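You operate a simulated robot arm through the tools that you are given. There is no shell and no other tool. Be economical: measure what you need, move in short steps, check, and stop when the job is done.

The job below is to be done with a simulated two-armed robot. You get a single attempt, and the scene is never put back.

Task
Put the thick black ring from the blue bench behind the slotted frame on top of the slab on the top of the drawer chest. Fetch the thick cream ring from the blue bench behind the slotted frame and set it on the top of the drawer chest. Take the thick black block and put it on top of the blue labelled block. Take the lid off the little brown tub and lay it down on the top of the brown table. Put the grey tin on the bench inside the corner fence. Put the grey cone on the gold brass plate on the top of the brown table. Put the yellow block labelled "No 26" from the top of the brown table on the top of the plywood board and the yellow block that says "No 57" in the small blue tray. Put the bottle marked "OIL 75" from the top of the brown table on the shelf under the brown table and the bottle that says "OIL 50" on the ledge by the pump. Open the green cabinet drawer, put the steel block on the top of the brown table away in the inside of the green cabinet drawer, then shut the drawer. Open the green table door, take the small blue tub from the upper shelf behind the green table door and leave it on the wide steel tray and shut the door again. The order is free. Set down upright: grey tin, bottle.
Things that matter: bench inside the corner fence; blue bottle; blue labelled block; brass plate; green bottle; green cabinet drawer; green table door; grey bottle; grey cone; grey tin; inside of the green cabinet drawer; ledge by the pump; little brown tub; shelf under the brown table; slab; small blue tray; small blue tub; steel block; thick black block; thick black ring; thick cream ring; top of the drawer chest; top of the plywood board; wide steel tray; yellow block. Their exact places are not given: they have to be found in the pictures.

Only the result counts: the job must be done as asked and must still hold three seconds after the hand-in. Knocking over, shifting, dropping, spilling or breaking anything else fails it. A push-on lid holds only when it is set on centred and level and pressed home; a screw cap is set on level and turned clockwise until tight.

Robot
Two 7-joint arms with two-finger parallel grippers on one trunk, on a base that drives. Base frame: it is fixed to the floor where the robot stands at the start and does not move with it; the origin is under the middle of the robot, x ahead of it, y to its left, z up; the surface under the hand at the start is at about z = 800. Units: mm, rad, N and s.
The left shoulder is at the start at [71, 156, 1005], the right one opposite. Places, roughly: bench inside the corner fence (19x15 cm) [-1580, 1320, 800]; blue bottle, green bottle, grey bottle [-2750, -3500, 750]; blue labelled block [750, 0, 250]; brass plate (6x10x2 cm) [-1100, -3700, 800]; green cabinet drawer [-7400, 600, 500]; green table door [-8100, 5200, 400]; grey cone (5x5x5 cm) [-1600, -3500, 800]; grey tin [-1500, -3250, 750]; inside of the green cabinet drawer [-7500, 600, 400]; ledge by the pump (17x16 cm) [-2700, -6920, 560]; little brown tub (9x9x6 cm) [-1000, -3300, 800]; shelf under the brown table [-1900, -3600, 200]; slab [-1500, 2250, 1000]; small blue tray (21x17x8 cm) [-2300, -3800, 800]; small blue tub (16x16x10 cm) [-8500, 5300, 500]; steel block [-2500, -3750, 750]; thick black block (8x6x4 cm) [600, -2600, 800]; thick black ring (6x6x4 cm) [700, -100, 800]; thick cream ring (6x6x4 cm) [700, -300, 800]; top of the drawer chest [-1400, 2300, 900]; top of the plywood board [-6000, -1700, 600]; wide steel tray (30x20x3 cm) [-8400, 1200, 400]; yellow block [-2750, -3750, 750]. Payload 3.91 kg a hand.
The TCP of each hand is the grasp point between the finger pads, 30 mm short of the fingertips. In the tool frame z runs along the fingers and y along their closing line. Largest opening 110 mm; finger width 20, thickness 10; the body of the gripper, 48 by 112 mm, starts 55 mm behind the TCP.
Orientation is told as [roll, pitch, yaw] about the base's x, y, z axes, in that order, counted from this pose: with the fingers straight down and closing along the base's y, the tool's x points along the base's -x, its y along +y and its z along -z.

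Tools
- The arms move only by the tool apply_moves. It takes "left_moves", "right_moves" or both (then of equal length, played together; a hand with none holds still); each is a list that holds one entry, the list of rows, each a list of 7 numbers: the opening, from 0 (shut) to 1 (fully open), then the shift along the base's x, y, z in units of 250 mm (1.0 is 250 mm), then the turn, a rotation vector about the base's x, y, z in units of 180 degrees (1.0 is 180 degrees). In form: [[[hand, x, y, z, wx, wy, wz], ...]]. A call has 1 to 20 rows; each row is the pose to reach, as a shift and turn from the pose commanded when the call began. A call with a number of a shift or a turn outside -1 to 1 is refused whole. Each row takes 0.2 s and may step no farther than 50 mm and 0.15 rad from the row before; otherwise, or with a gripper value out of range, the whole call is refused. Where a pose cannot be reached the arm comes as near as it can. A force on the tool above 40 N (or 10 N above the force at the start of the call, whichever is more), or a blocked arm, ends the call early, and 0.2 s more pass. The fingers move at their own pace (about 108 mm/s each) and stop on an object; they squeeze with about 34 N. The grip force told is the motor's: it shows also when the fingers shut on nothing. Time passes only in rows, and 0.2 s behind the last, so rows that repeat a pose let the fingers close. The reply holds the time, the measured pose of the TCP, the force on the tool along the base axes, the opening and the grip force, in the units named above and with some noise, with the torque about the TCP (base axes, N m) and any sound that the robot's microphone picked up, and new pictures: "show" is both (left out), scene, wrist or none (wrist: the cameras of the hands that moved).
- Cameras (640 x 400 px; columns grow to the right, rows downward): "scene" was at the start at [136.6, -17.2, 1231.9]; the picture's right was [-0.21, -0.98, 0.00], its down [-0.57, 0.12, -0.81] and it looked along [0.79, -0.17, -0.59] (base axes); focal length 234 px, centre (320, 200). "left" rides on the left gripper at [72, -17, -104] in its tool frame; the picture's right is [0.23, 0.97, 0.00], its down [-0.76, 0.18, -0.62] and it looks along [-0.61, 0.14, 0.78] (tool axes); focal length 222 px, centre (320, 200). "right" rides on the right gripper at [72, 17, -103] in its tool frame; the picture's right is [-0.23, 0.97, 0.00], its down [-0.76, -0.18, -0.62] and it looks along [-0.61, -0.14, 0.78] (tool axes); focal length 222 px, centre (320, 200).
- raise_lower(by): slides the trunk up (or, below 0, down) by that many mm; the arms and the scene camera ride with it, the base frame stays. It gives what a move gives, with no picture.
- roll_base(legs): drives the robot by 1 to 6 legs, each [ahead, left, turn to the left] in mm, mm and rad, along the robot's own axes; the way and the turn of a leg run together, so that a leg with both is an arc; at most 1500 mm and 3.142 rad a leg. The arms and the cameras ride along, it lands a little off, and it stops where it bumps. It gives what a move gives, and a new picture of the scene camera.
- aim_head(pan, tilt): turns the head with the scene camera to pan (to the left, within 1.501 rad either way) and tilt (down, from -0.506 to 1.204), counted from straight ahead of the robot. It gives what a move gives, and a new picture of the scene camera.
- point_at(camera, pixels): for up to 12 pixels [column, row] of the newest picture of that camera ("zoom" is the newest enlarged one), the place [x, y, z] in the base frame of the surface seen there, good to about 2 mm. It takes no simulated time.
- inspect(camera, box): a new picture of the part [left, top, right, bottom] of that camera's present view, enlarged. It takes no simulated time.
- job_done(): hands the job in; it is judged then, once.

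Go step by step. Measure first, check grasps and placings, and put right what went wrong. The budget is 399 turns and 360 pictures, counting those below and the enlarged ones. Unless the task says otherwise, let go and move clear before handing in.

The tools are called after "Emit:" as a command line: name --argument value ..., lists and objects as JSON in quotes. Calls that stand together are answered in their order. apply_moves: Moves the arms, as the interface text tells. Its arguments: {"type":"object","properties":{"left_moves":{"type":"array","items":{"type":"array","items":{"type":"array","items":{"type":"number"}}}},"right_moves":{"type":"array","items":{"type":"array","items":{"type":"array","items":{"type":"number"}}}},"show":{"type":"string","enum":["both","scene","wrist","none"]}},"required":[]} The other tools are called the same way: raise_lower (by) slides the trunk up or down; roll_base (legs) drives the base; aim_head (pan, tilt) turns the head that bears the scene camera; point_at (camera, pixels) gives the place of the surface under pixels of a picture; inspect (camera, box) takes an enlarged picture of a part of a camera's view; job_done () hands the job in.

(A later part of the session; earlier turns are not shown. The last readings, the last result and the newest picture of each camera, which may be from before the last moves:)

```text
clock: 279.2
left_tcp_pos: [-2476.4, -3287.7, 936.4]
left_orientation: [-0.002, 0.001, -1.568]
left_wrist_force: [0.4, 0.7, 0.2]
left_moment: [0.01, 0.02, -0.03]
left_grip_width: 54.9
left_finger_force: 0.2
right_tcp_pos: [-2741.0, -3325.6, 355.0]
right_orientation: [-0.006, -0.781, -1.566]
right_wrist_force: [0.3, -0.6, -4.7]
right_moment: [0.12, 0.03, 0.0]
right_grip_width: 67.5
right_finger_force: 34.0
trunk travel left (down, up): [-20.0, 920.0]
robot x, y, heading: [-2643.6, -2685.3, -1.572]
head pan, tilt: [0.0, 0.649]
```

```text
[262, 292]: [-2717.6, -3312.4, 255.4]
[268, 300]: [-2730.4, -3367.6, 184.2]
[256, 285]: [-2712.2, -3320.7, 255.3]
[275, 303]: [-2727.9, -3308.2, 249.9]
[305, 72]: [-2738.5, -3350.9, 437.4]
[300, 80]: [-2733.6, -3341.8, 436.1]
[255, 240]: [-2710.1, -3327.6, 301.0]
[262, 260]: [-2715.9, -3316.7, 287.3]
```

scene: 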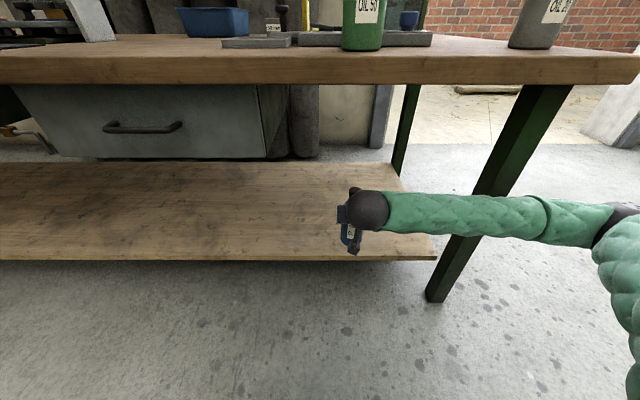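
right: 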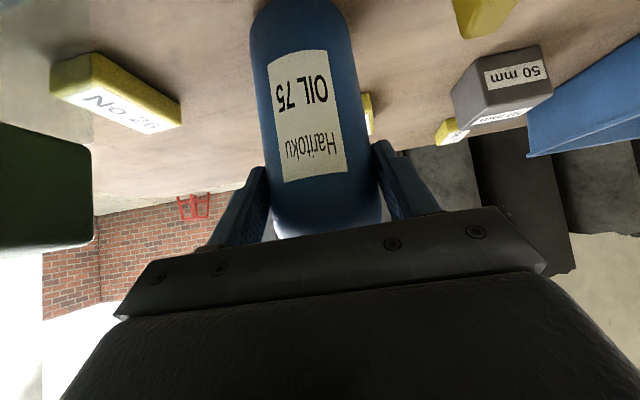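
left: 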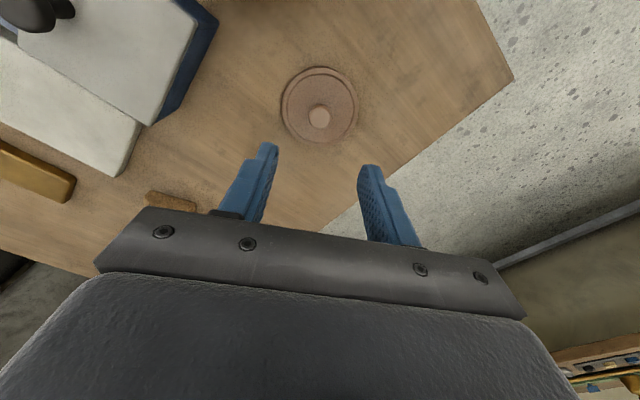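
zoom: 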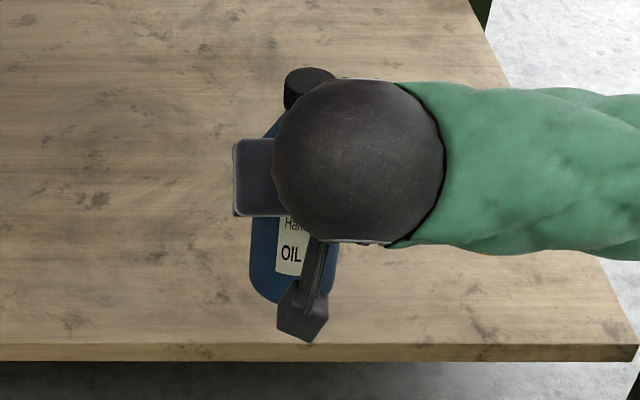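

Bottle bottom is at TCP−106. I move in 100 mm and lower to just above the shelf.

Emit:
apply_moves --right_moves '[[[0, 0, -0.14, 0, 0, 0, 0], [0, 0, -0.28, 0, 0, 0, 0], [0, 0, -0.4, -0.05, 0, 0, 0], [0, 0, -0.4, -0.15, 0, 0, 0], [0, 0, -0.4, -0.23, 0, 0, 0]]]' --show "both"

```text
clock: 280.4
left_tcp_pos: [-2481.5, -3274.8, 944.2]
left_orientation: [-0.007, -0.01, -1.583]
left_wrist_force: [-0.2, -0.1, -0.4]
left_moment: [0.01, -0.05, -0.03]
left_grip_width: 54.9
left_finger_force: 0.0
right_tcp_pos: [-2753.1, -3412.7, 311.2]
right_orientation: [-0.012, -0.797, -1.57]
right_wrist_force: [-1.1, -2.2, -9.9]
right_moment: [0.04, -0.03, 0.03]
right_grip_width: 67.7
right_finger_force: 34.1
trunk travel left (down, up): [-20.0, 920.0]
robot x, y, heading: [-2646.2, -2676.4, -1.583]
head pan, tilt: [0.0, 0.649]
```

scene: 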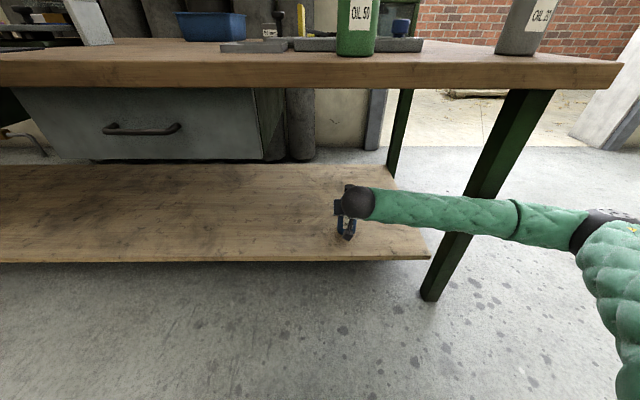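
right: 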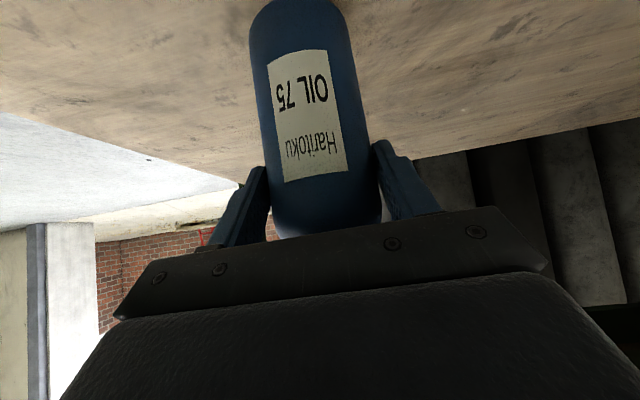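

The base twisted slightly, so the forearm is pressing on the table leg. I pull the hand back first, then shift the robot left.

Emit:
apply_moves --right_moves '[[[0, 0, 0.1, 0.05, 0, 0, 0], [0, 0, 0.25, 0.15, 0, 0, 0], [0, 0, 0.4, 0.23, 0, 0, 0]]]' --show "none"

Emit:
inspect --camera "scene" --box '[320, 0, 640, 200]'

Emit:
point_at --camera "scene" --pixels '[[450, 207], [500, 215], [510, 130], [560, 225], [355, 40], [525, 40], [600, 80], [260, 155], [240, 160]]'

```text
clock: 281.2
left_tcp_pos: [-2474.4, -3287.9, 936.5]
left_orientation: [0.0, 0.003, -1.566]
left_wrist_force: [-0.4, 0.2, -0.7]
left_moment: [-0.01, -0.01, -0.01]
left_grip_width: 55.0
left_finger_force: 0.0
right_tcp_pos: [-2741.4, -3325.9, 353.2]
right_orientation: [-0.01, -0.781, -1.565]
right_wrist_force: [-0.5, -0.8, -5.3]
right_moment: [0.07, -0.02, 0.01]
right_grip_width: 67.6
right_finger_force: 33.8
trunk travel left (down, up): [-20.0, 920.0]
robot x, y, heading: [-2640.7, -2685.8, -1.57]
head pan, tilt: [0.0, 0.649]
```

```text
2.00 times, centred on (480, 100) of scene
```

zoom: 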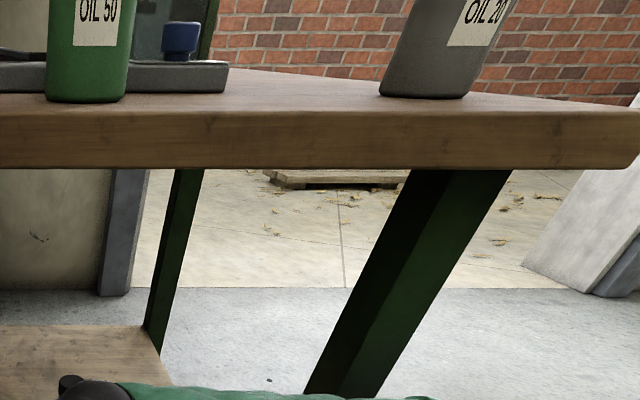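

```text
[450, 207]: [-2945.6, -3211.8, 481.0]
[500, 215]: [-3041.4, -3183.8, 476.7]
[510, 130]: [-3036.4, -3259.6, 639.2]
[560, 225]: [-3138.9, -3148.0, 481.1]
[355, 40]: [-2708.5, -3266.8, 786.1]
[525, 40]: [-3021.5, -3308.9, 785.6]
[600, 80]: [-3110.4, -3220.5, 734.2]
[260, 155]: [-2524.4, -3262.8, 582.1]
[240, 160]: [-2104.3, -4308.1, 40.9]
```

The leg hasn't moved. I shift the robot 120 left so the forearm clears the leg, then place the bottle a little nearer the shelf's front.

Emit:
roll_base --legs '[[0, 120, 0]]'

Emit:
apply_moves --right_moves '[[[0, 0, -0.14, 0, 0, 0, 0], [0, 0, -0.27, 0, 0, 0, 0], [0, 0, -0.27, -0.1, 0, 0, 0], [0, 0, -0.27, -0.2, 0, 0, 0]]]' --show "scene"

Emit:
inspect --camera "scene" --box '[310, 160, 438, 260]'

```text
clock: 282.4
left_tcp_pos: [-2355.5, -3286.8, 936.0]
left_orientation: [0.001, 0.002, -1.566]
left_wrist_force: [-0.5, -0.1, 0.1]
left_moment: [0.01, 0.02, -0.03]
left_grip_width: 54.8
left_finger_force: 0.2
right_tcp_pos: [-2623.4, -3323.6, 353.7]
right_orientation: [-0.008, -0.781, -1.565]
right_wrist_force: [0.0, 0.0, -4.9]
right_moment: [0.09, -0.02, 0.02]
right_grip_width: 67.3
right_finger_force: 33.9
trunk travel left (down, up): [-20.0, 920.0]
robot x, y, heading: [-2525.4, -2684.7, -1.564]
head pan, tilt: [0.0, 0.649]
```

scene: 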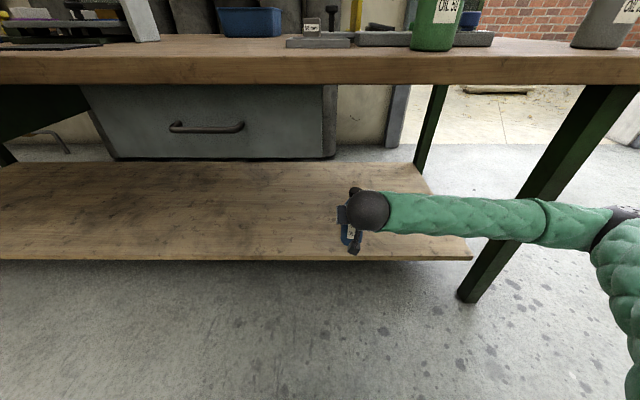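

```text
clock: 283.4
left_tcp_pos: [-2355.1, -3287.0, 935.7]
left_orientation: [0.0, 0.002, -1.569]
left_wrist_force: [0.0, -1.0, 0.3]
left_moment: [-0.01, 0.0, 0.01]
left_grip_width: 54.8
left_finger_force: 0.0
right_tcp_pos: [-2624.0, -3392.5, 302.0]
right_orientation: [-0.008, -0.781, -1.564]
right_wrist_force: [0.6, 0.0, -3.9]
right_moment: [0.09, 0.02, -0.02]
right_grip_width: 67.3
right_finger_force: 33.9
trunk travel left (down, up): [-20.0, 920.0]
robot x, y, heading: [-2529.1, -2681.7, -1.569]
head pan, tilt: [0.0, 0.649]
```

scene: 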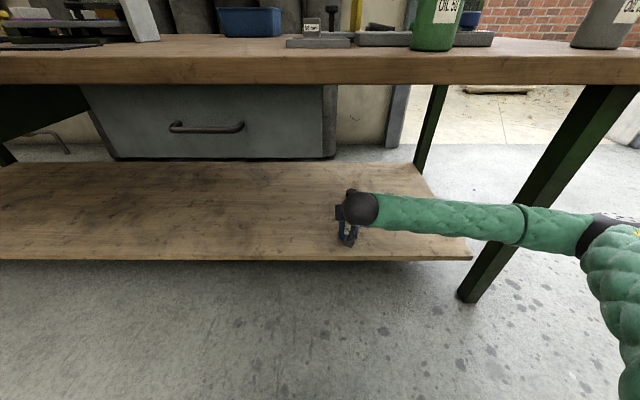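

```text
4.00 times, centred on (374, 210) of scene
```

zoom: 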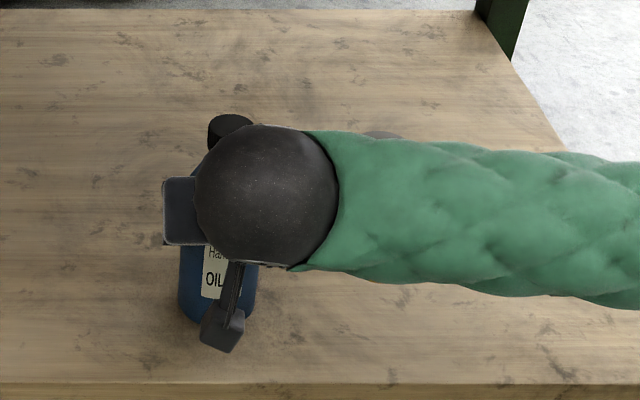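

No contact this time. I check the cap's height to know the last few mm.

Emit:
point_at --camera "zoom" --pixels '[[230, 120], [225, 125], [185, 310], [190, 318], [182, 295], [180, 280]]'

```text
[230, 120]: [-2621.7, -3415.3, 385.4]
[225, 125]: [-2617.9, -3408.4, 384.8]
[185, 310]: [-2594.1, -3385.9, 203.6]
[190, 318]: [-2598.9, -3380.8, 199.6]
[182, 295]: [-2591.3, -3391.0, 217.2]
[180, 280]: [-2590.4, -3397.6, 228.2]
```

11 mm to go. I lower 10.5, release, and withdraw along the tool axis.

Emit:
apply_moves --right_moves '[[[0, 0, 0, -0.025, 0, 0, 0], [0, 0, 0, -0.042, 0, 0, 0], [0, 0, 0, -0.042, 0, 0, 0], [0.8, 0, 0, -0.042, 0, 0, 0], [0.9, 0, 0, -0.042, 0, 0, 0], [0.9, 0, 0.06, 0.018, 0, 0, 0], [0.9, 0, 0.18, 0.138, 0, 0, 0], [0.9, 0, 0.3, 0.258, 0, 0, 0], [0.9, 0, 0.44, 0.3, 0, 0, 0]]]' --show "wrist"

```text
clock: 285.4
left_tcp_pos: [-2356.2, -3286.7, 936.1]
left_orientation: [0.001, 0.002, -1.565]
left_wrist_force: [-0.5, 0.0, -0.3]
left_moment: [0.04, -0.01, 0.0]
left_grip_width: 55.0
left_finger_force: 0.1
right_tcp_pos: [-2621.4, -3281.2, 378.4]
right_orientation: [-0.008, -0.783, -1.565]
right_wrist_force: [0.2, 0.1, -0.2]
right_moment: [0.0, -0.01, -0.02]
right_grip_width: 99.1
right_finger_force: 0.0
trunk travel left (down, up): [-20.0, 920.0]
robot x, y, heading: [-2524.0, -2680.6, -1.566]
head pan, tilt: [0.0, 0.649]
```

right: 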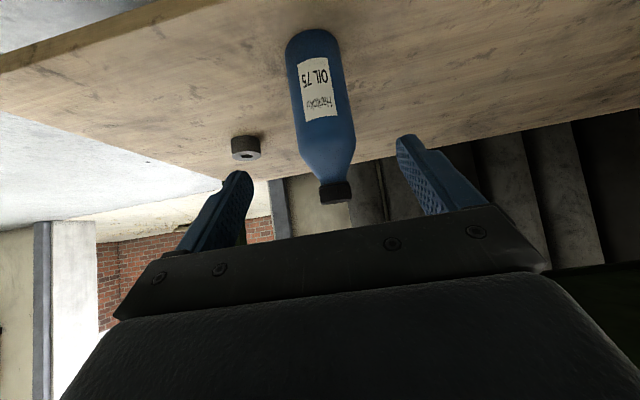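

The blue bottle stands upright on the shelf. I back out, raise the trunk, and next use the left hand for No 57.

Emit:
roll_base --legs '[[-200, 0, 0]]'

Emit:
raise_lower --by 400

Emit:
raise_lower --by 180

Emit:
apply_moves --left_moves '[[[0.8, 0, 0, -0.18, 0, 0, 0], [0.8, 0, 0, -0.36, 0, 0, 0], [0.8, 0, 0, -0.54, 0, 0, 0], [0.8, 0, 0, -0.72, 0, 0, 0], [0.8, 0, 0, -0.9, 0, 0, 0], [0.8, 0, 0, -1, 0, 0, 0]]]' --right_moves '[[[1, -0.1, 0, 0.1, 0.0416, 0, 0], [1, -0.2, 0, 0.2, 0.0833, 0, 0], [1, -0.3, 0, 0.3, 0.125, 0, 0], [1, -0.4, 0, 0.4, 0.1667, 0, 0], [1, -0.5, 0, 0.5, 0.208, 0, 0], [1, -0.6, 0, 0.6, 0.25, 0, 0]]]' --show "scene"

```text
clock: 287.0
left_tcp_pos: [-2357.2, -3086.9, 936.3]
left_orientation: [0.0, 0.002, -1.568]
left_wrist_force: [0.8, 0.0, -0.2]
left_moment: [-0.01, -0.03, 0.02]
left_grip_width: 55.0
left_finger_force: 0.1
right_tcp_pos: [-2622.9, -3082.3, 379.0]
right_orientation: [-0.007, -0.782, -1.565]
right_wrist_force: [-0.1, -0.1, 0.5]
right_moment: [-0.01, -0.03, -0.02]
right_grip_width: 98.8
right_finger_force: 0.1
trunk travel left (down, up): [-20.0, 920.0]
robot x, y, heading: [-2527.9, -2486.6, -1.571]
head pan, tilt: [0.0, 0.649]
```

scene: 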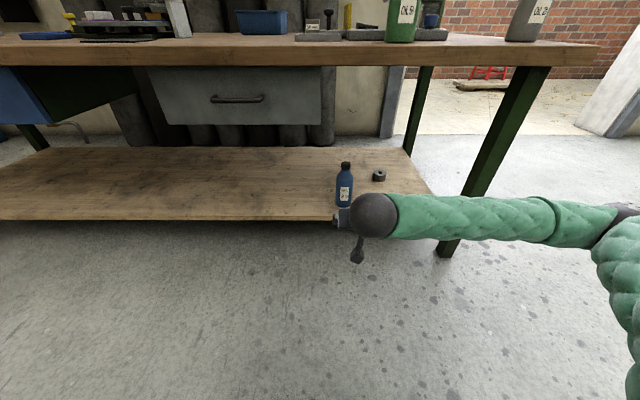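

```text
clock: 290.9
left_tcp_pos: [-2357.7, -3087.2, 1335.4]
left_orientation: [0.0, 0.003, -1.569]
left_wrist_force: [0.0, 0.0, -0.3]
left_moment: [-0.02, 0.01, 0.02]
left_grip_width: 55.0
left_finger_force: 0.0
right_tcp_pos: [-2623.5, -3082.2, 777.9]
right_orientation: [-0.006, -0.781, -1.566]
right_wrist_force: [-0.7, -0.1, 0.4]
right_moment: [0.02, -0.01, 0.01]
right_grip_width: 99.0
right_finger_force: 0.2
trunk travel left (down, up): [-420.0, 520.0]
robot x, y, heading: [-2523.0, -2482.1, -1.567]
head pan, tilt: [0.0, 0.649]
```

```text
clock: 292.9
left_tcp_pos: [-2357.6, -3087.4, 1516.7]
left_orientation: [0.0, 0.002, -1.566]
left_wrist_force: [-0.2, 0.6, -0.7]
left_moment: [0.01, 0.01, -0.01]
left_grip_width: 54.8
left_finger_force: 0.1
right_tcp_pos: [-2622.9, -3082.0, 959.4]
right_orientation: [-0.006, -0.782, -1.564]
right_wrist_force: [0.2, 0.0, -0.1]
right_moment: [0.0, -0.01, -0.01]
right_grip_width: 98.9
right_finger_force: 0.1
trunk travel left (down, up): [-600.0, 340.0]
robot x, y, heading: [-2524.9, -2484.8, -1.571]
head pan, tilt: [0.0, 0.649]
```

```text
clock: 294.3
left_tcp_pos: [-2357.7, -3087.5, 1265.7]
left_orientation: [0.0, 0.0, -1.568]
left_wrist_force: [1.0, -0.2, 0.7]
left_moment: [-0.01, -0.01, -0.03]
left_grip_width: 88.4
left_finger_force: 0.1
right_tcp_pos: [-2773.5, -3082.4, 1109.2]
right_orientation: [-0.002, 0.007, -1.566]
right_wrist_force: [-0.3, 0.0, -0.5]
right_moment: [0.03, 0.05, -0.01]
right_grip_width: 110.1
right_finger_force: 0.0
trunk travel left (down, up): [-600.0, 340.0]
robot x, y, heading: [-2526.9, -2482.8, -1.566]
head pan, tilt: [0.0, 0.649]
```

scene: 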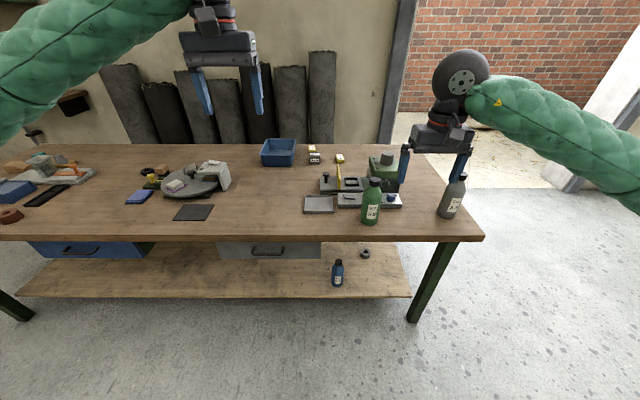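

I drive up to the table with the left hand opposite No 57.

Emit:
roll_base --legs '[[300, -200, 0]]'

Emit:
apply_moves --left_moves '[[[0.8, -0.05, -0.08, -0.16, 0, 0, 0], [0.8, -0.1, -0.16, -0.32, 0, 0, 0], [0.8, -0.15, -0.26, -0.46, 0, 0, 0], [0.8, -0.2, -0.4, -0.58, 0, 0, 0], [0.8, -0.24, -0.54, -0.7, 0, 0, 0], [0.8, -0.28, -0.7, -0.8, 0, 0, 0], [0.8, -0.3, -0.85, -0.9, 0, 0, 0], [0.8, -0.3, -1, -1, 0, 0, 0]]]' --show "wrist"

```text
clock: 296.6
left_tcp_pos: [-2557.8, -3392.2, 1265.4]
left_orientation: [0.001, 0.001, -1.565]
left_wrist_force: [0.1, -0.3, -0.3]
left_moment: [-0.02, 0.02, 0.03]
left_grip_width: 87.8
left_finger_force: 0.1
right_tcp_pos: [-2972.0, -3385.7, 1107.9]
right_orientation: [0.0, 0.003, -1.565]
right_wrist_force: [0.0, 0.5, 0.2]
right_moment: [0.01, 0.0, 0.0]
right_grip_width: 110.0
right_finger_force: 0.0
trunk travel left (down, up): [-600.0, 340.0]
robot x, y, heading: [-2723.8, -2784.8, -1.561]
head pan, tilt: [0.0, 0.649]
```

scene: 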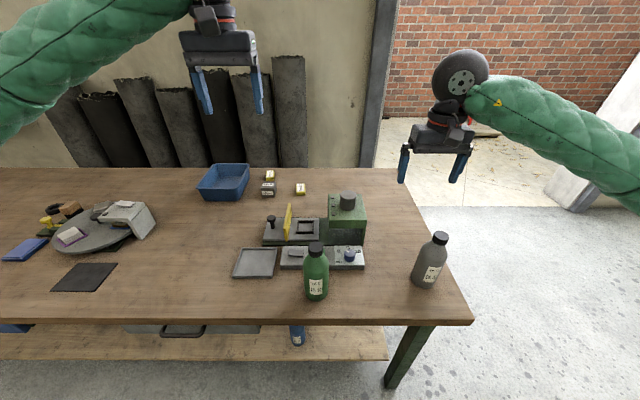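

```text
clock: 298.4
left_tcp_pos: [-2631.7, -3641.9, 1015.5]
left_orientation: [0.001, 0.003, -1.567]
left_wrist_force: [0.1, -0.1, 0.3]
left_moment: [0.04, -0.01, 0.03]
left_grip_width: 87.8
left_finger_force: 0.0
right_tcp_pos: [-2973.4, -3386.0, 1109.5]
right_orientation: [-0.003, 0.004, -1.565]
right_wrist_force: [-0.3, -0.1, -0.5]
right_moment: [0.02, -0.02, 0.01]
right_grip_width: 109.9
right_finger_force: 0.0
trunk travel left (down, up): [-600.0, 340.0]
robot x, y, heading: [-2724.4, -2784.2, -1.569]
head pan, tilt: [0.0, 0.649]
```

left: 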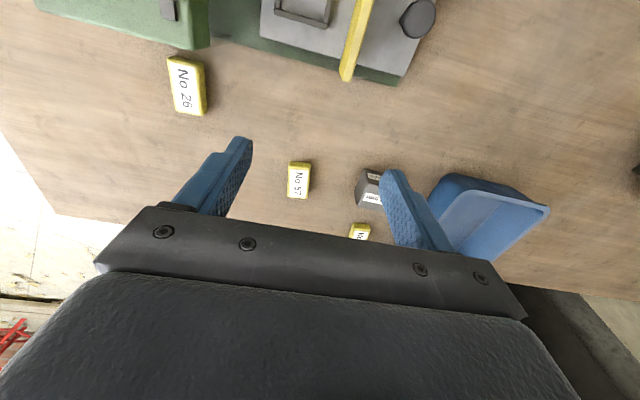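

Excellent view: No 57 at (300,180), No 26 at (187,85), steel block at (370,188), tray at (485,215). I measure all of them.

Emit:
point_at --camera "left" --pixels '[[291, 166], [308, 166], [305, 195], [291, 195], [170, 62], [195, 62], [202, 105], [180, 112], [358, 190], [372, 172], [372, 198], [365, 178]]'

Emit:
inspect --camera "left" --box '[260, 130, 420, 230]'

Emit:
inspect --camera "scene" --box '[180, 150, 340, 250]'

Emit:
point_at --camera "zoom" --pixels '[[70, 165], [260, 65], [160, 195], [85, 65], [160, 110], [200, 100], [130, 160], [355, 135], [355, 160], [480, 150], [90, 175], [250, 150]]'

```text
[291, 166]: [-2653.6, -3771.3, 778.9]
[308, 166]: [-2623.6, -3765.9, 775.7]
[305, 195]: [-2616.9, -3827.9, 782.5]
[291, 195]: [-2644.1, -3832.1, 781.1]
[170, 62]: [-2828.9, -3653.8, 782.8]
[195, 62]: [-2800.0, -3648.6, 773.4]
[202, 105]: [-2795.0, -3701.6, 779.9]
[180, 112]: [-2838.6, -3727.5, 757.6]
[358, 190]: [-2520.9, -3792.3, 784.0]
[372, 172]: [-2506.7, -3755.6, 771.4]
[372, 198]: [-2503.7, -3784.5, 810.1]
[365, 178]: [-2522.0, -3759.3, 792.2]
```

```text
4.00 times, centred on (340, 180) of left
```

zoom: 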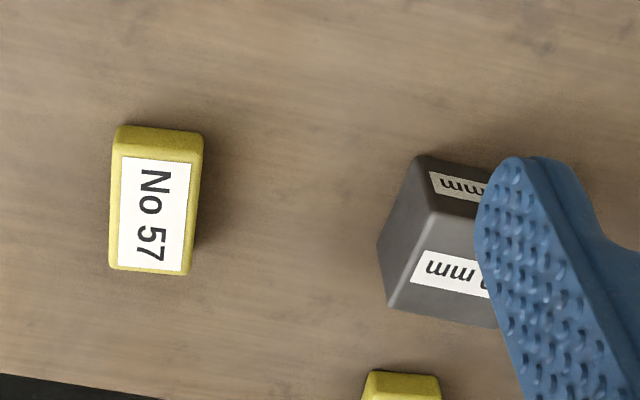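

```text
4.00 times, centred on (260, 200) of scene
```

zoom: 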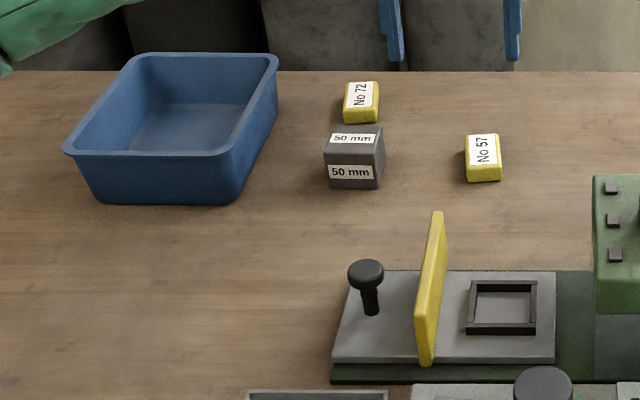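

```text
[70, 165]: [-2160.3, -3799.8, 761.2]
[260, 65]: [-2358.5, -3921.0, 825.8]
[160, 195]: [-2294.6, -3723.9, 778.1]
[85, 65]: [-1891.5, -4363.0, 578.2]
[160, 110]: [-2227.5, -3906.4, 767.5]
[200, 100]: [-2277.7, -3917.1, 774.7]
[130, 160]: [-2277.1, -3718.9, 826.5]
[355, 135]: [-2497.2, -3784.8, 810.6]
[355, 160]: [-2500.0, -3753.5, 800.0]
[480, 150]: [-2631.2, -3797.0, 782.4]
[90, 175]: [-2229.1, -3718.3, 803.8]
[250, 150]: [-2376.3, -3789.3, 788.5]
```

No 57 is centred at (-2634,-3799), about 44×66, top 782; tray floor z≈768, rim 835. I tilt the left hand 30° into a pre-grasp.

Emit:
apply_moves --left_moves '[[[0.7, -0.002, -0.08, -0.1, -0.0417, 0, 0], [0.7, -0.004, -0.18, -0.22, -0.0833, 0, 0], [0.7, -0.008, -0.28, -0.36, -0.125, 0, 0], [0.7, -0.008, -0.39, -0.53, -0.1667, 0, 0]]]' --show "both"

```text
refused: row 4 steps farther than a row can; nothing moved
```

Emit:
apply_moves --left_moves '[[[0.7, -0.002, -0.08, -0.1, -0.0417, 0, 0], [0.7, -0.004, -0.18, -0.22, -0.0833, 0, 0], [0.7, -0.008, -0.26, -0.34, -0.125, 0, 0], [0.7, -0.008, -0.33, -0.44, -0.1667, 0, 0], [0.7, -0.008, -0.39, -0.53, -0.1667, 0, 0]]]' --show "both"

```text
clock: 299.6
left_tcp_pos: [-2635.5, -3737.1, 882.9]
left_orientation: [-0.002, -0.522, -1.565]
left_wrist_force: [-0.4, -1.1, -0.5]
left_moment: [0.0, -0.05, -0.01]
left_grip_width: 77.1
left_finger_force: 0.0
right_tcp_pos: [-2972.7, -3386.3, 1108.1]
right_orientation: [-0.001, 0.003, -1.566]
right_wrist_force: [0.7, 0.2, -0.9]
right_moment: [0.04, 0.03, 0.02]
right_grip_width: 110.0
right_finger_force: 0.0
trunk travel left (down, up): [-600.0, 340.0]
robot x, y, heading: [-2726.1, -2788.7, -1.569]
head pan, tilt: [0.0, 0.649]
```

scene: 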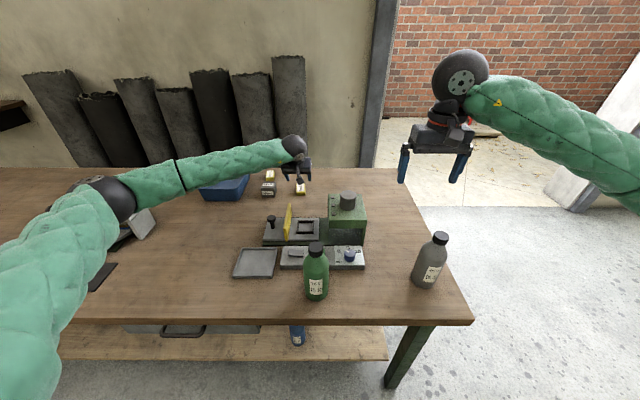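
left: 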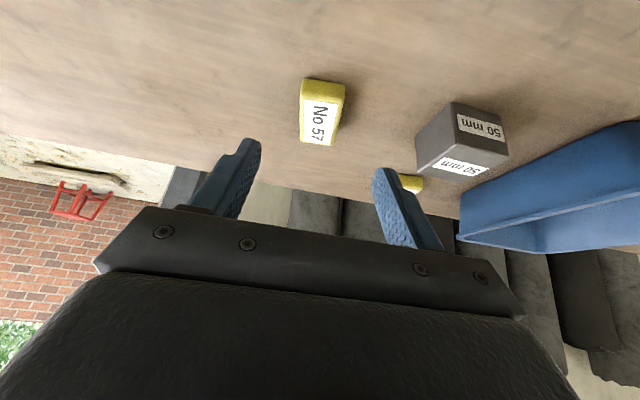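

The left elbow (110,195) hangs near the turntable's arm. I measure that gap before descending.

Emit:
point_at --camera "scene" --pixels '[[110, 185], [120, 215], [145, 225], [130, 232], [150, 195], [105, 260], [110, 225]]'

Emit:
inspect --camera "scene" --box '[40, 150, 200, 300]'

```text
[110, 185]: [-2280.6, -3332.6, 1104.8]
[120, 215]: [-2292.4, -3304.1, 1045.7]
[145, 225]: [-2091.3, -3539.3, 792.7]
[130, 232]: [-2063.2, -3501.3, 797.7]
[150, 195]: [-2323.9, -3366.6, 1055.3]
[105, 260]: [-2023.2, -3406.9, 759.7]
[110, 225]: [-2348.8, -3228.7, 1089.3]
```

```text
2.67 times, centred on (120, 225) of scene
```

zoom: 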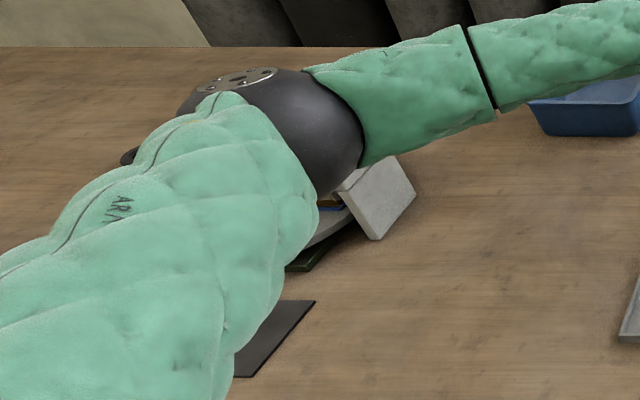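

The elbow is at z≈1050, well clear. I go in, grip No 57 and lift.

Emit:
apply_moves --left_moves '[[[0.7, 0.004, -0.1, -0.17, 0, 0, 0], [0.7, 0.004, -0.17, -0.29, 0, 0, 0], [0.7, 0.004, -0.208, -0.354, 0, 0, 0], [0, 0.004, -0.208, -0.354, 0, 0, 0], [0, 0.004, -0.208, -0.354, 0, 0, 0], [0, 0.004, -0.208, -0.354, 0, 0, 0], [0, 0.004, -0.208, -0.2, 0, 0, 0], [0, 0.004, -0.208, 0, 0, 0, 0], [0, 0.004, -0.208, 0.18, 0, 0, 0]]]' --show "wrist"

```text
clock: 301.6
left_tcp_pos: [-2632.8, -3788.0, 930.0]
left_orientation: [-0.001, -0.523, -1.566]
left_wrist_force: [0.3, 0.0, -0.4]
left_moment: [-0.02, 0.0, 0.0]
left_grip_width: 38.8
left_finger_force: 33.9
right_tcp_pos: [-2972.9, -3384.8, 1110.0]
right_orientation: [-0.003, 0.001, -1.565]
right_wrist_force: [-0.3, 0.0, -0.1]
right_moment: [-0.02, -0.03, -0.01]
right_grip_width: 109.9
right_finger_force: 0.0
trunk travel left (down, up): [-600.0, 340.0]
robot x, y, heading: [-2728.1, -2786.7, -1.567]
head pan, tilt: [0.0, 0.649]
```

left: 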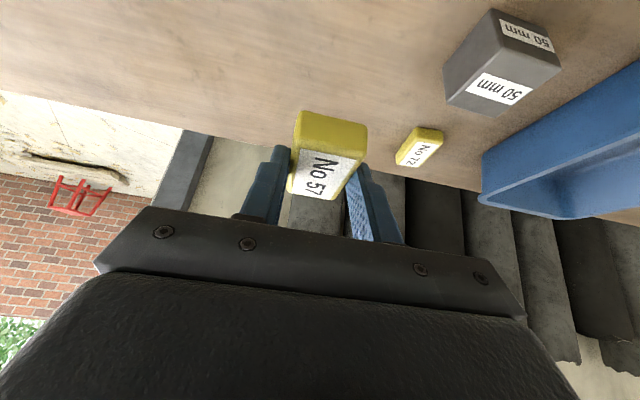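

No 57 is held. I strafe 335 left so the hand comes over the tray.

Emit:
roll_base --legs '[[0, 335, 0]]'

Emit:
inspect --camera "left" --box '[160, 0, 480, 200]'

Emit:
point_at --camera "zoom" --pixels '[[180, 60], [330, 60], [500, 60], [250, 200], [330, 100], [420, 150], [200, 150], [480, 200], [330, 20], [560, 160]]'

```text
clock: 303.8
left_tcp_pos: [-2297.2, -3789.3, 929.9]
left_orientation: [-0.005, -0.523, -1.566]
left_wrist_force: [0.6, -0.1, 0.3]
left_moment: [0.01, 0.02, -0.02]
left_grip_width: 39.0
left_finger_force: 34.7
right_tcp_pos: [-2634.9, -3384.8, 1109.8]
right_orientation: [-0.004, 0.005, -1.569]
right_wrist_force: [0.1, 0.4, -0.3]
right_moment: [-0.04, 0.03, 0.0]
right_grip_width: 110.1
right_finger_force: 0.0
trunk travel left (down, up): [-600.0, 340.0]
robot x, y, heading: [-2391.3, -2785.4, -1.572]
head pan, tilt: [0.0, 0.649]
```

scene: 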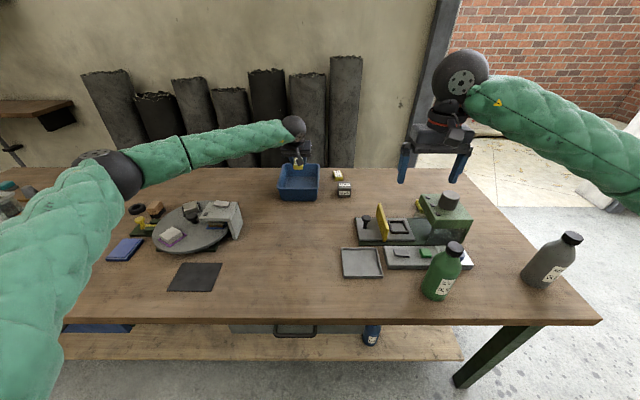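

```text
2.00 times, centred on (320, 100) of left
```

zoom: 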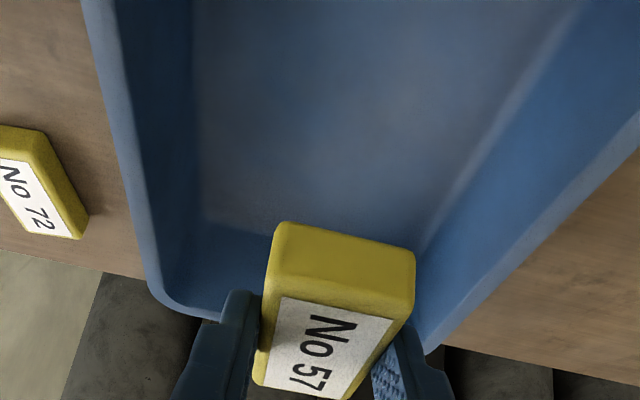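

```text
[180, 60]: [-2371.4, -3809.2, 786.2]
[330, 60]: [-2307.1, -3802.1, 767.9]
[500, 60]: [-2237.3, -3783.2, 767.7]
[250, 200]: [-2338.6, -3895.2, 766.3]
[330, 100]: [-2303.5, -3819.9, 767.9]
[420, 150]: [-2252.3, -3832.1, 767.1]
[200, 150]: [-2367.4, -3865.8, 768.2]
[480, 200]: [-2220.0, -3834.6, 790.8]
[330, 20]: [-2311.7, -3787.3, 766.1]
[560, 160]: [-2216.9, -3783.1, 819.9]
```

Tray floor is z 768, x -2367…-2235. I lower No 57 into the middle.

Emit:
apply_moves --left_moves '[[[0, -0.008, -0.084, -0.1, 0, 0, 0], [0, -0.008, -0.084, -0.26, 0, 0, 0], [0, -0.008, -0.084, -0.4, 0, 0, 0], [0, -0.008, -0.084, -0.5, 0, 0, 0]]]' --show "wrist"

```text
clock: 304.8
left_tcp_pos: [-2298.0, -3809.0, 802.7]
left_orientation: [-0.004, -0.522, -1.564]
left_wrist_force: [-0.6, -0.6, -1.2]
left_moment: [0.01, 0.02, -0.03]
left_grip_width: 39.0
left_finger_force: 33.6
right_tcp_pos: [-2635.8, -3385.3, 1110.3]
right_orientation: [-0.002, 0.003, -1.566]
right_wrist_force: [0.3, -0.8, 0.0]
right_moment: [-0.05, -0.02, 0.01]
right_grip_width: 110.0
right_finger_force: 0.1
trunk travel left (down, up): [-600.0, 340.0]
robot x, y, heading: [-2392.2, -2783.7, -1.562]
head pan, tilt: [0.0, 0.649]
```

left: 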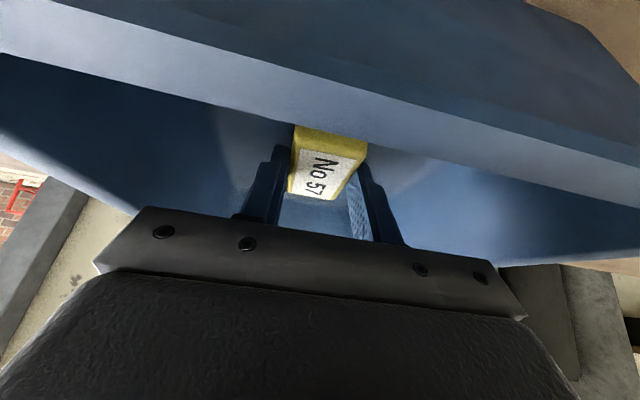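

Almost on the floor. I lower 1.5 mm, open a little, and rise straight out.

Emit:
apply_moves --left_moves '[[[0, 0, 0, -0.006, 0, 0, 0], [0.6, 0, 0, -0.006, 0, 0, 0], [0.6, 0, 0, -0.006, 0, 0, 0], [0.6, 0, 0, 0.1, 0, 0, 0], [0.6, 0, 0, 0.28, 0, 0, 0], [0.6, 0, 0, 0.46, 0, 0, 0], [0.6, 0, 0, 0.64, 0, 0, 0], [0.6, 0, 0.15, 0.72, 0, 0, 0]]]' --show "none"

Emit:
inspect --camera "left" --box '[160, 0, 480, 200]'

```text
clock: 306.6
left_tcp_pos: [-2298.5, -3770.3, 984.5]
left_orientation: [-0.002, -0.523, -1.566]
left_wrist_force: [-0.1, 0.0, -0.3]
left_moment: [-0.03, -0.01, 0.02]
left_grip_width: 66.1
left_finger_force: 0.0
right_tcp_pos: [-2635.1, -3384.4, 1109.6]
right_orientation: [-0.002, 0.004, -1.566]
right_wrist_force: [-0.7, 0.2, 0.0]
right_moment: [-0.01, 0.03, -0.02]
right_grip_width: 110.0
right_finger_force: 0.1
trunk travel left (down, up): [-600.0, 340.0]
robot x, y, heading: [-2388.3, -2787.1, -1.566]
head pan, tilt: [0.0, 0.649]
```

```text
2.00 times, centred on (320, 100) of left
```

zoom: 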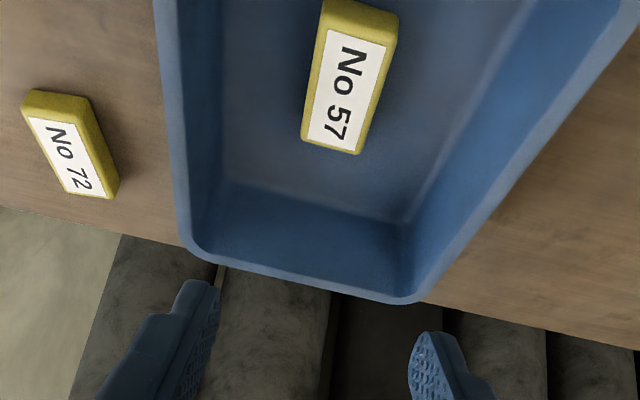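

No 57 lies in the tray. Next OIL 50: I lift the left hand upright and reposition in front of the green bottle.

Emit:
apply_moves --left_moves '[[[0.6, 0, 0.14, 0.12, 0.0416, 0, 0], [0.6, 0, 0.28, 0.24, 0.0833, 0, 0], [0.6, 0, 0.42, 0.36, 0.125, 0, 0], [0.6, 0, 0.56, 0.48, 0.1667, 0, 0], [0.6, 0, 0.7, 0.6, 0.1667, 0, 0]]]' --show "none"

Emit:
roll_base --legs '[[-225, -210, 0]]'

Emit:
inspect --camera "scene" --box '[280, 150, 440, 250]'

```text
clock: 307.8
left_tcp_pos: [-2298.9, -3595.6, 1134.2]
left_orientation: [0.001, 0.0, -1.567]
left_wrist_force: [-0.1, 0.1, 0.0]
left_moment: [-0.02, 0.04, 0.04]
left_grip_width: 66.0
left_finger_force: 0.0
right_tcp_pos: [-2634.6, -3383.7, 1110.4]
right_orientation: [-0.005, 0.001, -1.568]
right_wrist_force: [0.5, 0.1, 0.0]
right_moment: [-0.02, 0.01, -0.02]
right_grip_width: 110.1
right_finger_force: 0.0
trunk travel left (down, up): [-600.0, 340.0]
robot x, y, heading: [-2388.2, -2784.6, -1.569]
head pan, tilt: [0.0, 0.649]
```

```text
clock: 309.9
left_tcp_pos: [-2511.5, -3374.3, 1133.5]
left_orientation: [-0.001, -0.001, -1.569]
left_wrist_force: [-0.6, -0.2, -0.3]
left_moment: [-0.01, 0.0, -0.01]
left_grip_width: 65.8
left_finger_force: 0.1
right_tcp_pos: [-2848.2, -3160.6, 1110.7]
right_orientation: [-0.003, 0.002, -1.569]
right_wrist_force: [0.4, -0.2, -0.2]
right_moment: [0.01, -0.01, 0.02]
right_grip_width: 110.3
right_finger_force: 0.1
trunk travel left (down, up): [-600.0, 340.0]
robot x, y, heading: [-2604.1, -2558.2, -1.569]
head pan, tilt: [0.0, 0.649]
```

scene: 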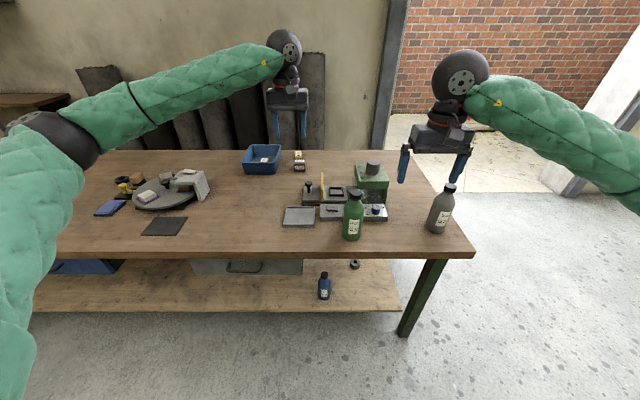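

```text
4.00 times, centred on (360, 200) of scene
```

zoom: 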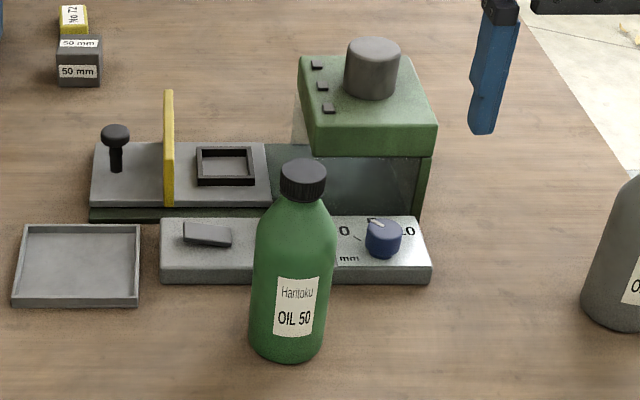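

Emit:
point_at --camera "zoom" --pixels '[[302, 165], [302, 172], [302, 190], [285, 185], [320, 185], [292, 270], [290, 350], [255, 290], [330, 290], [290, 310], [195, 250], [380, 260]]'

```text
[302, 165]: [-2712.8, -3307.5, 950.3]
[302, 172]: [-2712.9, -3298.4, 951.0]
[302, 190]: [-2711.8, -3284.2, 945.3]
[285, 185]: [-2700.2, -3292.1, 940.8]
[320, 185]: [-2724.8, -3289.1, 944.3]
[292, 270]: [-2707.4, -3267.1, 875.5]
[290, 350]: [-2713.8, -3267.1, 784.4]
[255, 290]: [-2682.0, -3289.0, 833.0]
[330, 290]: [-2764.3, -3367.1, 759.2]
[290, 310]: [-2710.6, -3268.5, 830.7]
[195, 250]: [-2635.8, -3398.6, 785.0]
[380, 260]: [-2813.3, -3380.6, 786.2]
```

OIL 50's axis is (-2713,-3303). I bring the right hand to a 45° pre-grasp.

Emit:
apply_moves --right_moves '[[[0.88, 0.1, -0.02, -0.08, -0.0417, 0, 0], [0.88, 0.2, -0.04, -0.18, -0.0833, 0, 0], [0.88, 0.3, -0.08, -0.3, -0.125, 0, 0], [0.88, 0.4, -0.12, -0.42, -0.1667, 0, 0], [0.88, 0.48, -0.18, -0.56, -0.2083, 0, 0], [0.88, 0.54, -0.246, -0.72, -0.25, 0, 0]]]' --show "both"

```text
clock: 311.3
left_tcp_pos: [-2511.6, -3375.5, 1132.7]
left_orientation: [0.0, 0.002, -1.569]
left_wrist_force: [0.5, -0.9, -0.5]
left_moment: [0.0, -0.02, 0.01]
left_grip_width: 66.1
left_finger_force: 0.1
right_tcp_pos: [-2711.5, -3221.4, 928.7]
right_orientation: [-0.006, -0.785, -1.567]
right_wrist_force: [-0.6, 0.1, 1.0]
right_moment: [-0.03, 0.0, 0.01]
right_grip_width: 96.8
right_finger_force: 0.0
trunk travel left (down, up): [-600.0, 340.0]
robot x, y, heading: [-2599.0, -2563.4, -1.574]
head pan, tilt: [0.0, 0.649]
```

scene: 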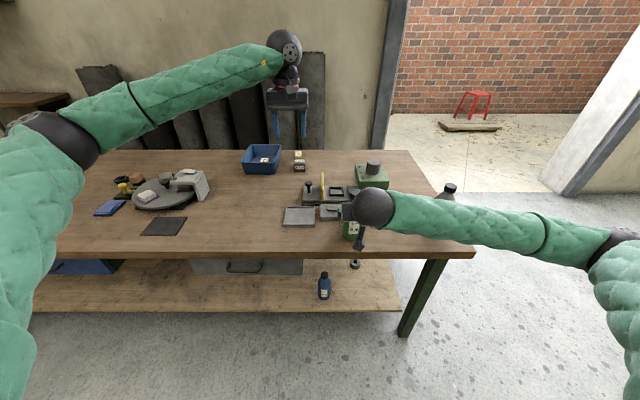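
right: 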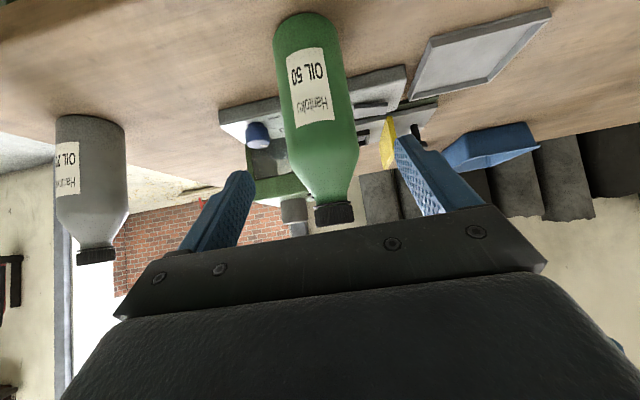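

Aligned. Before going in, I check the forearm's distance to the grey bottle.

Emit:
point_at --camera "scene" --pixels '[[440, 200], [450, 205], [440, 235], [480, 210], [400, 195], [450, 188], [520, 220]]'

```text
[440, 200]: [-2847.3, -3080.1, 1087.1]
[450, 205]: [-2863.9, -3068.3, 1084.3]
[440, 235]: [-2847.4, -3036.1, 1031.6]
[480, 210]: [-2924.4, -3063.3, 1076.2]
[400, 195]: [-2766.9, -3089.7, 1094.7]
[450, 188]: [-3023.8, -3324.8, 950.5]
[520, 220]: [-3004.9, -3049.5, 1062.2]
```

About 75 mm of room. I go in, grip and lift.

Emit:
apply_moves --right_moves '[[[0.88, -0.006, -0.1, -0.1, 0, 0, 0], [0.88, -0.006, -0.2, -0.2, 0, 0, 0], [0.88, -0.006, -0.284, -0.284, 0, 0, 0], [0, -0.006, -0.284, -0.284, 0, 0, 0], [0, -0.006, -0.284, -0.284, 0, 0, 0], [0, -0.006, -0.284, -0.284, 0, 0, 0], [0, -0.006, -0.284, -0.15, 0, 0, 0], [0, -0.006, -0.284, 0.03, 0, 0, 0], [0, -0.006, -0.284, 0.2, 0, 0, 0]]]' --show "both"

```text
clock: 313.3
left_tcp_pos: [-2512.0, -3375.3, 1133.0]
left_orientation: [-0.001, 0.001, -1.569]
left_wrist_force: [-0.1, -0.7, -0.2]
left_moment: [0.01, 0.03, 0.05]
left_grip_width: 66.0
left_finger_force: 0.0
right_tcp_pos: [-2713.8, -3292.1, 979.4]
right_orientation: [-0.007, -0.782, -1.564]
right_wrist_force: [0.8, -0.5, -5.1]
right_moment: [0.03, -0.01, 0.03]
right_grip_width: 67.7
right_finger_force: 33.7
trunk travel left (down, up): [-600.0, 340.0]
robot x, y, heading: [-2600.2, -2559.5, -1.566]
head pan, tilt: [0.0, 0.649]
```

scene: 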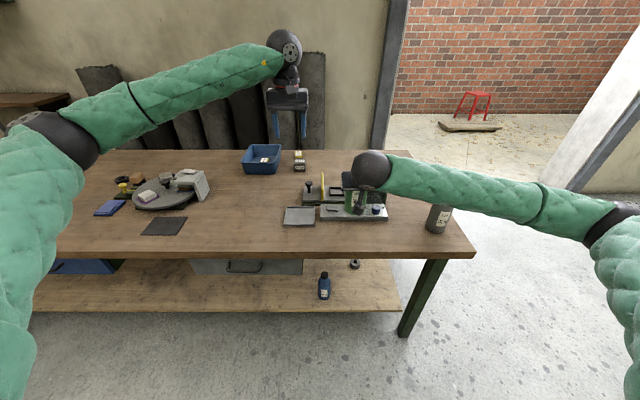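
right: 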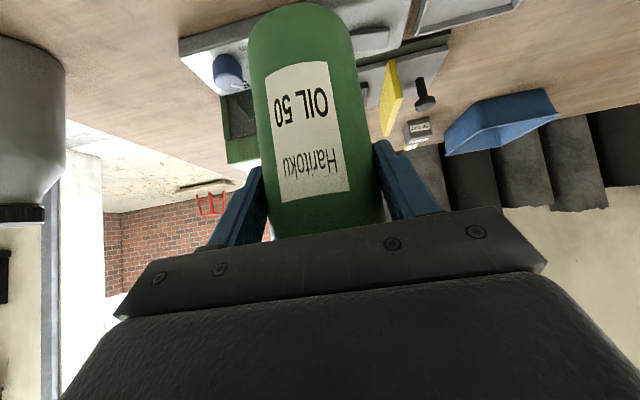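

OIL 50 is held. I back away and look toward the doorway.

Emit:
roll_base --legs '[[-250, 0, 0], [0, -600, 0]]'

Emit:
aim_head --pan -0.3 --tilt 0.3

Emit:
point_at --camera "scene" --pixels '[[215, 200], [320, 200], [400, 200], [450, 150], [300, 150], [250, 180], [350, 120], [500, 250]]'

```text
clock: 318.1
left_tcp_pos: [-3112.2, -3126.3, 1131.5]
left_orientation: [-0.002, 0.001, -1.566]
left_wrist_force: [-0.3, 0.7, 0.0]
left_moment: [-0.01, 0.01, -0.01]
left_grip_width: 66.0
left_finger_force: 0.1
right_tcp_pos: [-3316.6, -3045.0, 979.6]
right_orientation: [-0.006, -0.781, -1.563]
right_wrist_force: [-0.2, -1.0, -5.0]
right_moment: [0.07, -0.03, 0.0]
right_grip_width: 67.5
right_finger_force: 33.8
trunk travel left (down, up): [-600.0, 340.0]
robot x, y, heading: [-3206.9, -2312.1, -1.565]
head pan, tilt: [0.0, 0.649]
```

scene: 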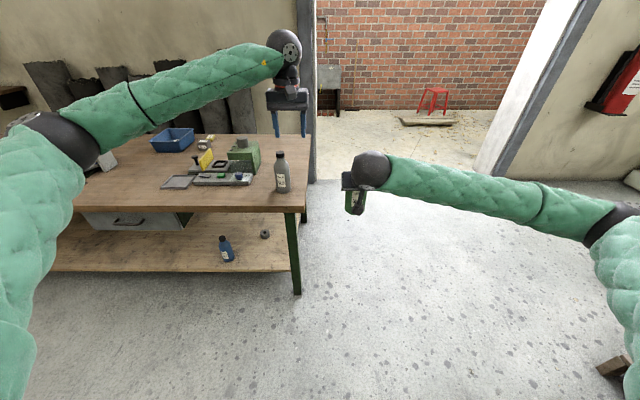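

```text
clock: 318.9
left_tcp_pos: [-3113.1, -3126.8, 1132.6]
left_orientation: [0.001, 0.002, -1.566]
left_wrist_force: [-0.7, -0.1, 1.1]
left_moment: [-0.01, 0.0, 0.0]
left_grip_width: 65.9
left_finger_force: 0.0
right_tcp_pos: [-3315.3, -3044.5, 977.9]
right_orientation: [-0.006, -0.782, -1.564]
right_wrist_force: [0.7, -0.3, -5.7]
right_moment: [0.04, -0.04, -0.01]
right_grip_width: 67.6
right_finger_force: 34.6
trunk travel left (down, up): [-600.0, 340.0]
robot x, y, heading: [-3207.2, -2313.9, -1.562]
head pan, tilt: [-0.3, 0.3]
```

scene: 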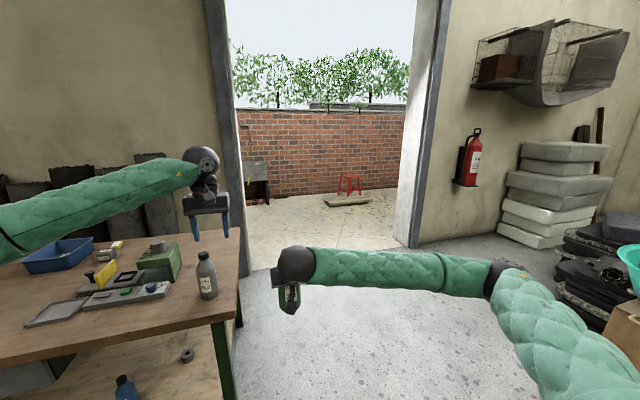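

```text
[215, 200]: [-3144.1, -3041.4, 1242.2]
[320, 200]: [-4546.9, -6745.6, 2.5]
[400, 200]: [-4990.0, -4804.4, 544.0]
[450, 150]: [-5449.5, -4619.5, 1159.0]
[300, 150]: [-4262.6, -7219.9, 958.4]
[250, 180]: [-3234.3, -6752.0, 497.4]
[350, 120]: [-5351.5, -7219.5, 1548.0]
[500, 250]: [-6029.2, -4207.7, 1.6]
```

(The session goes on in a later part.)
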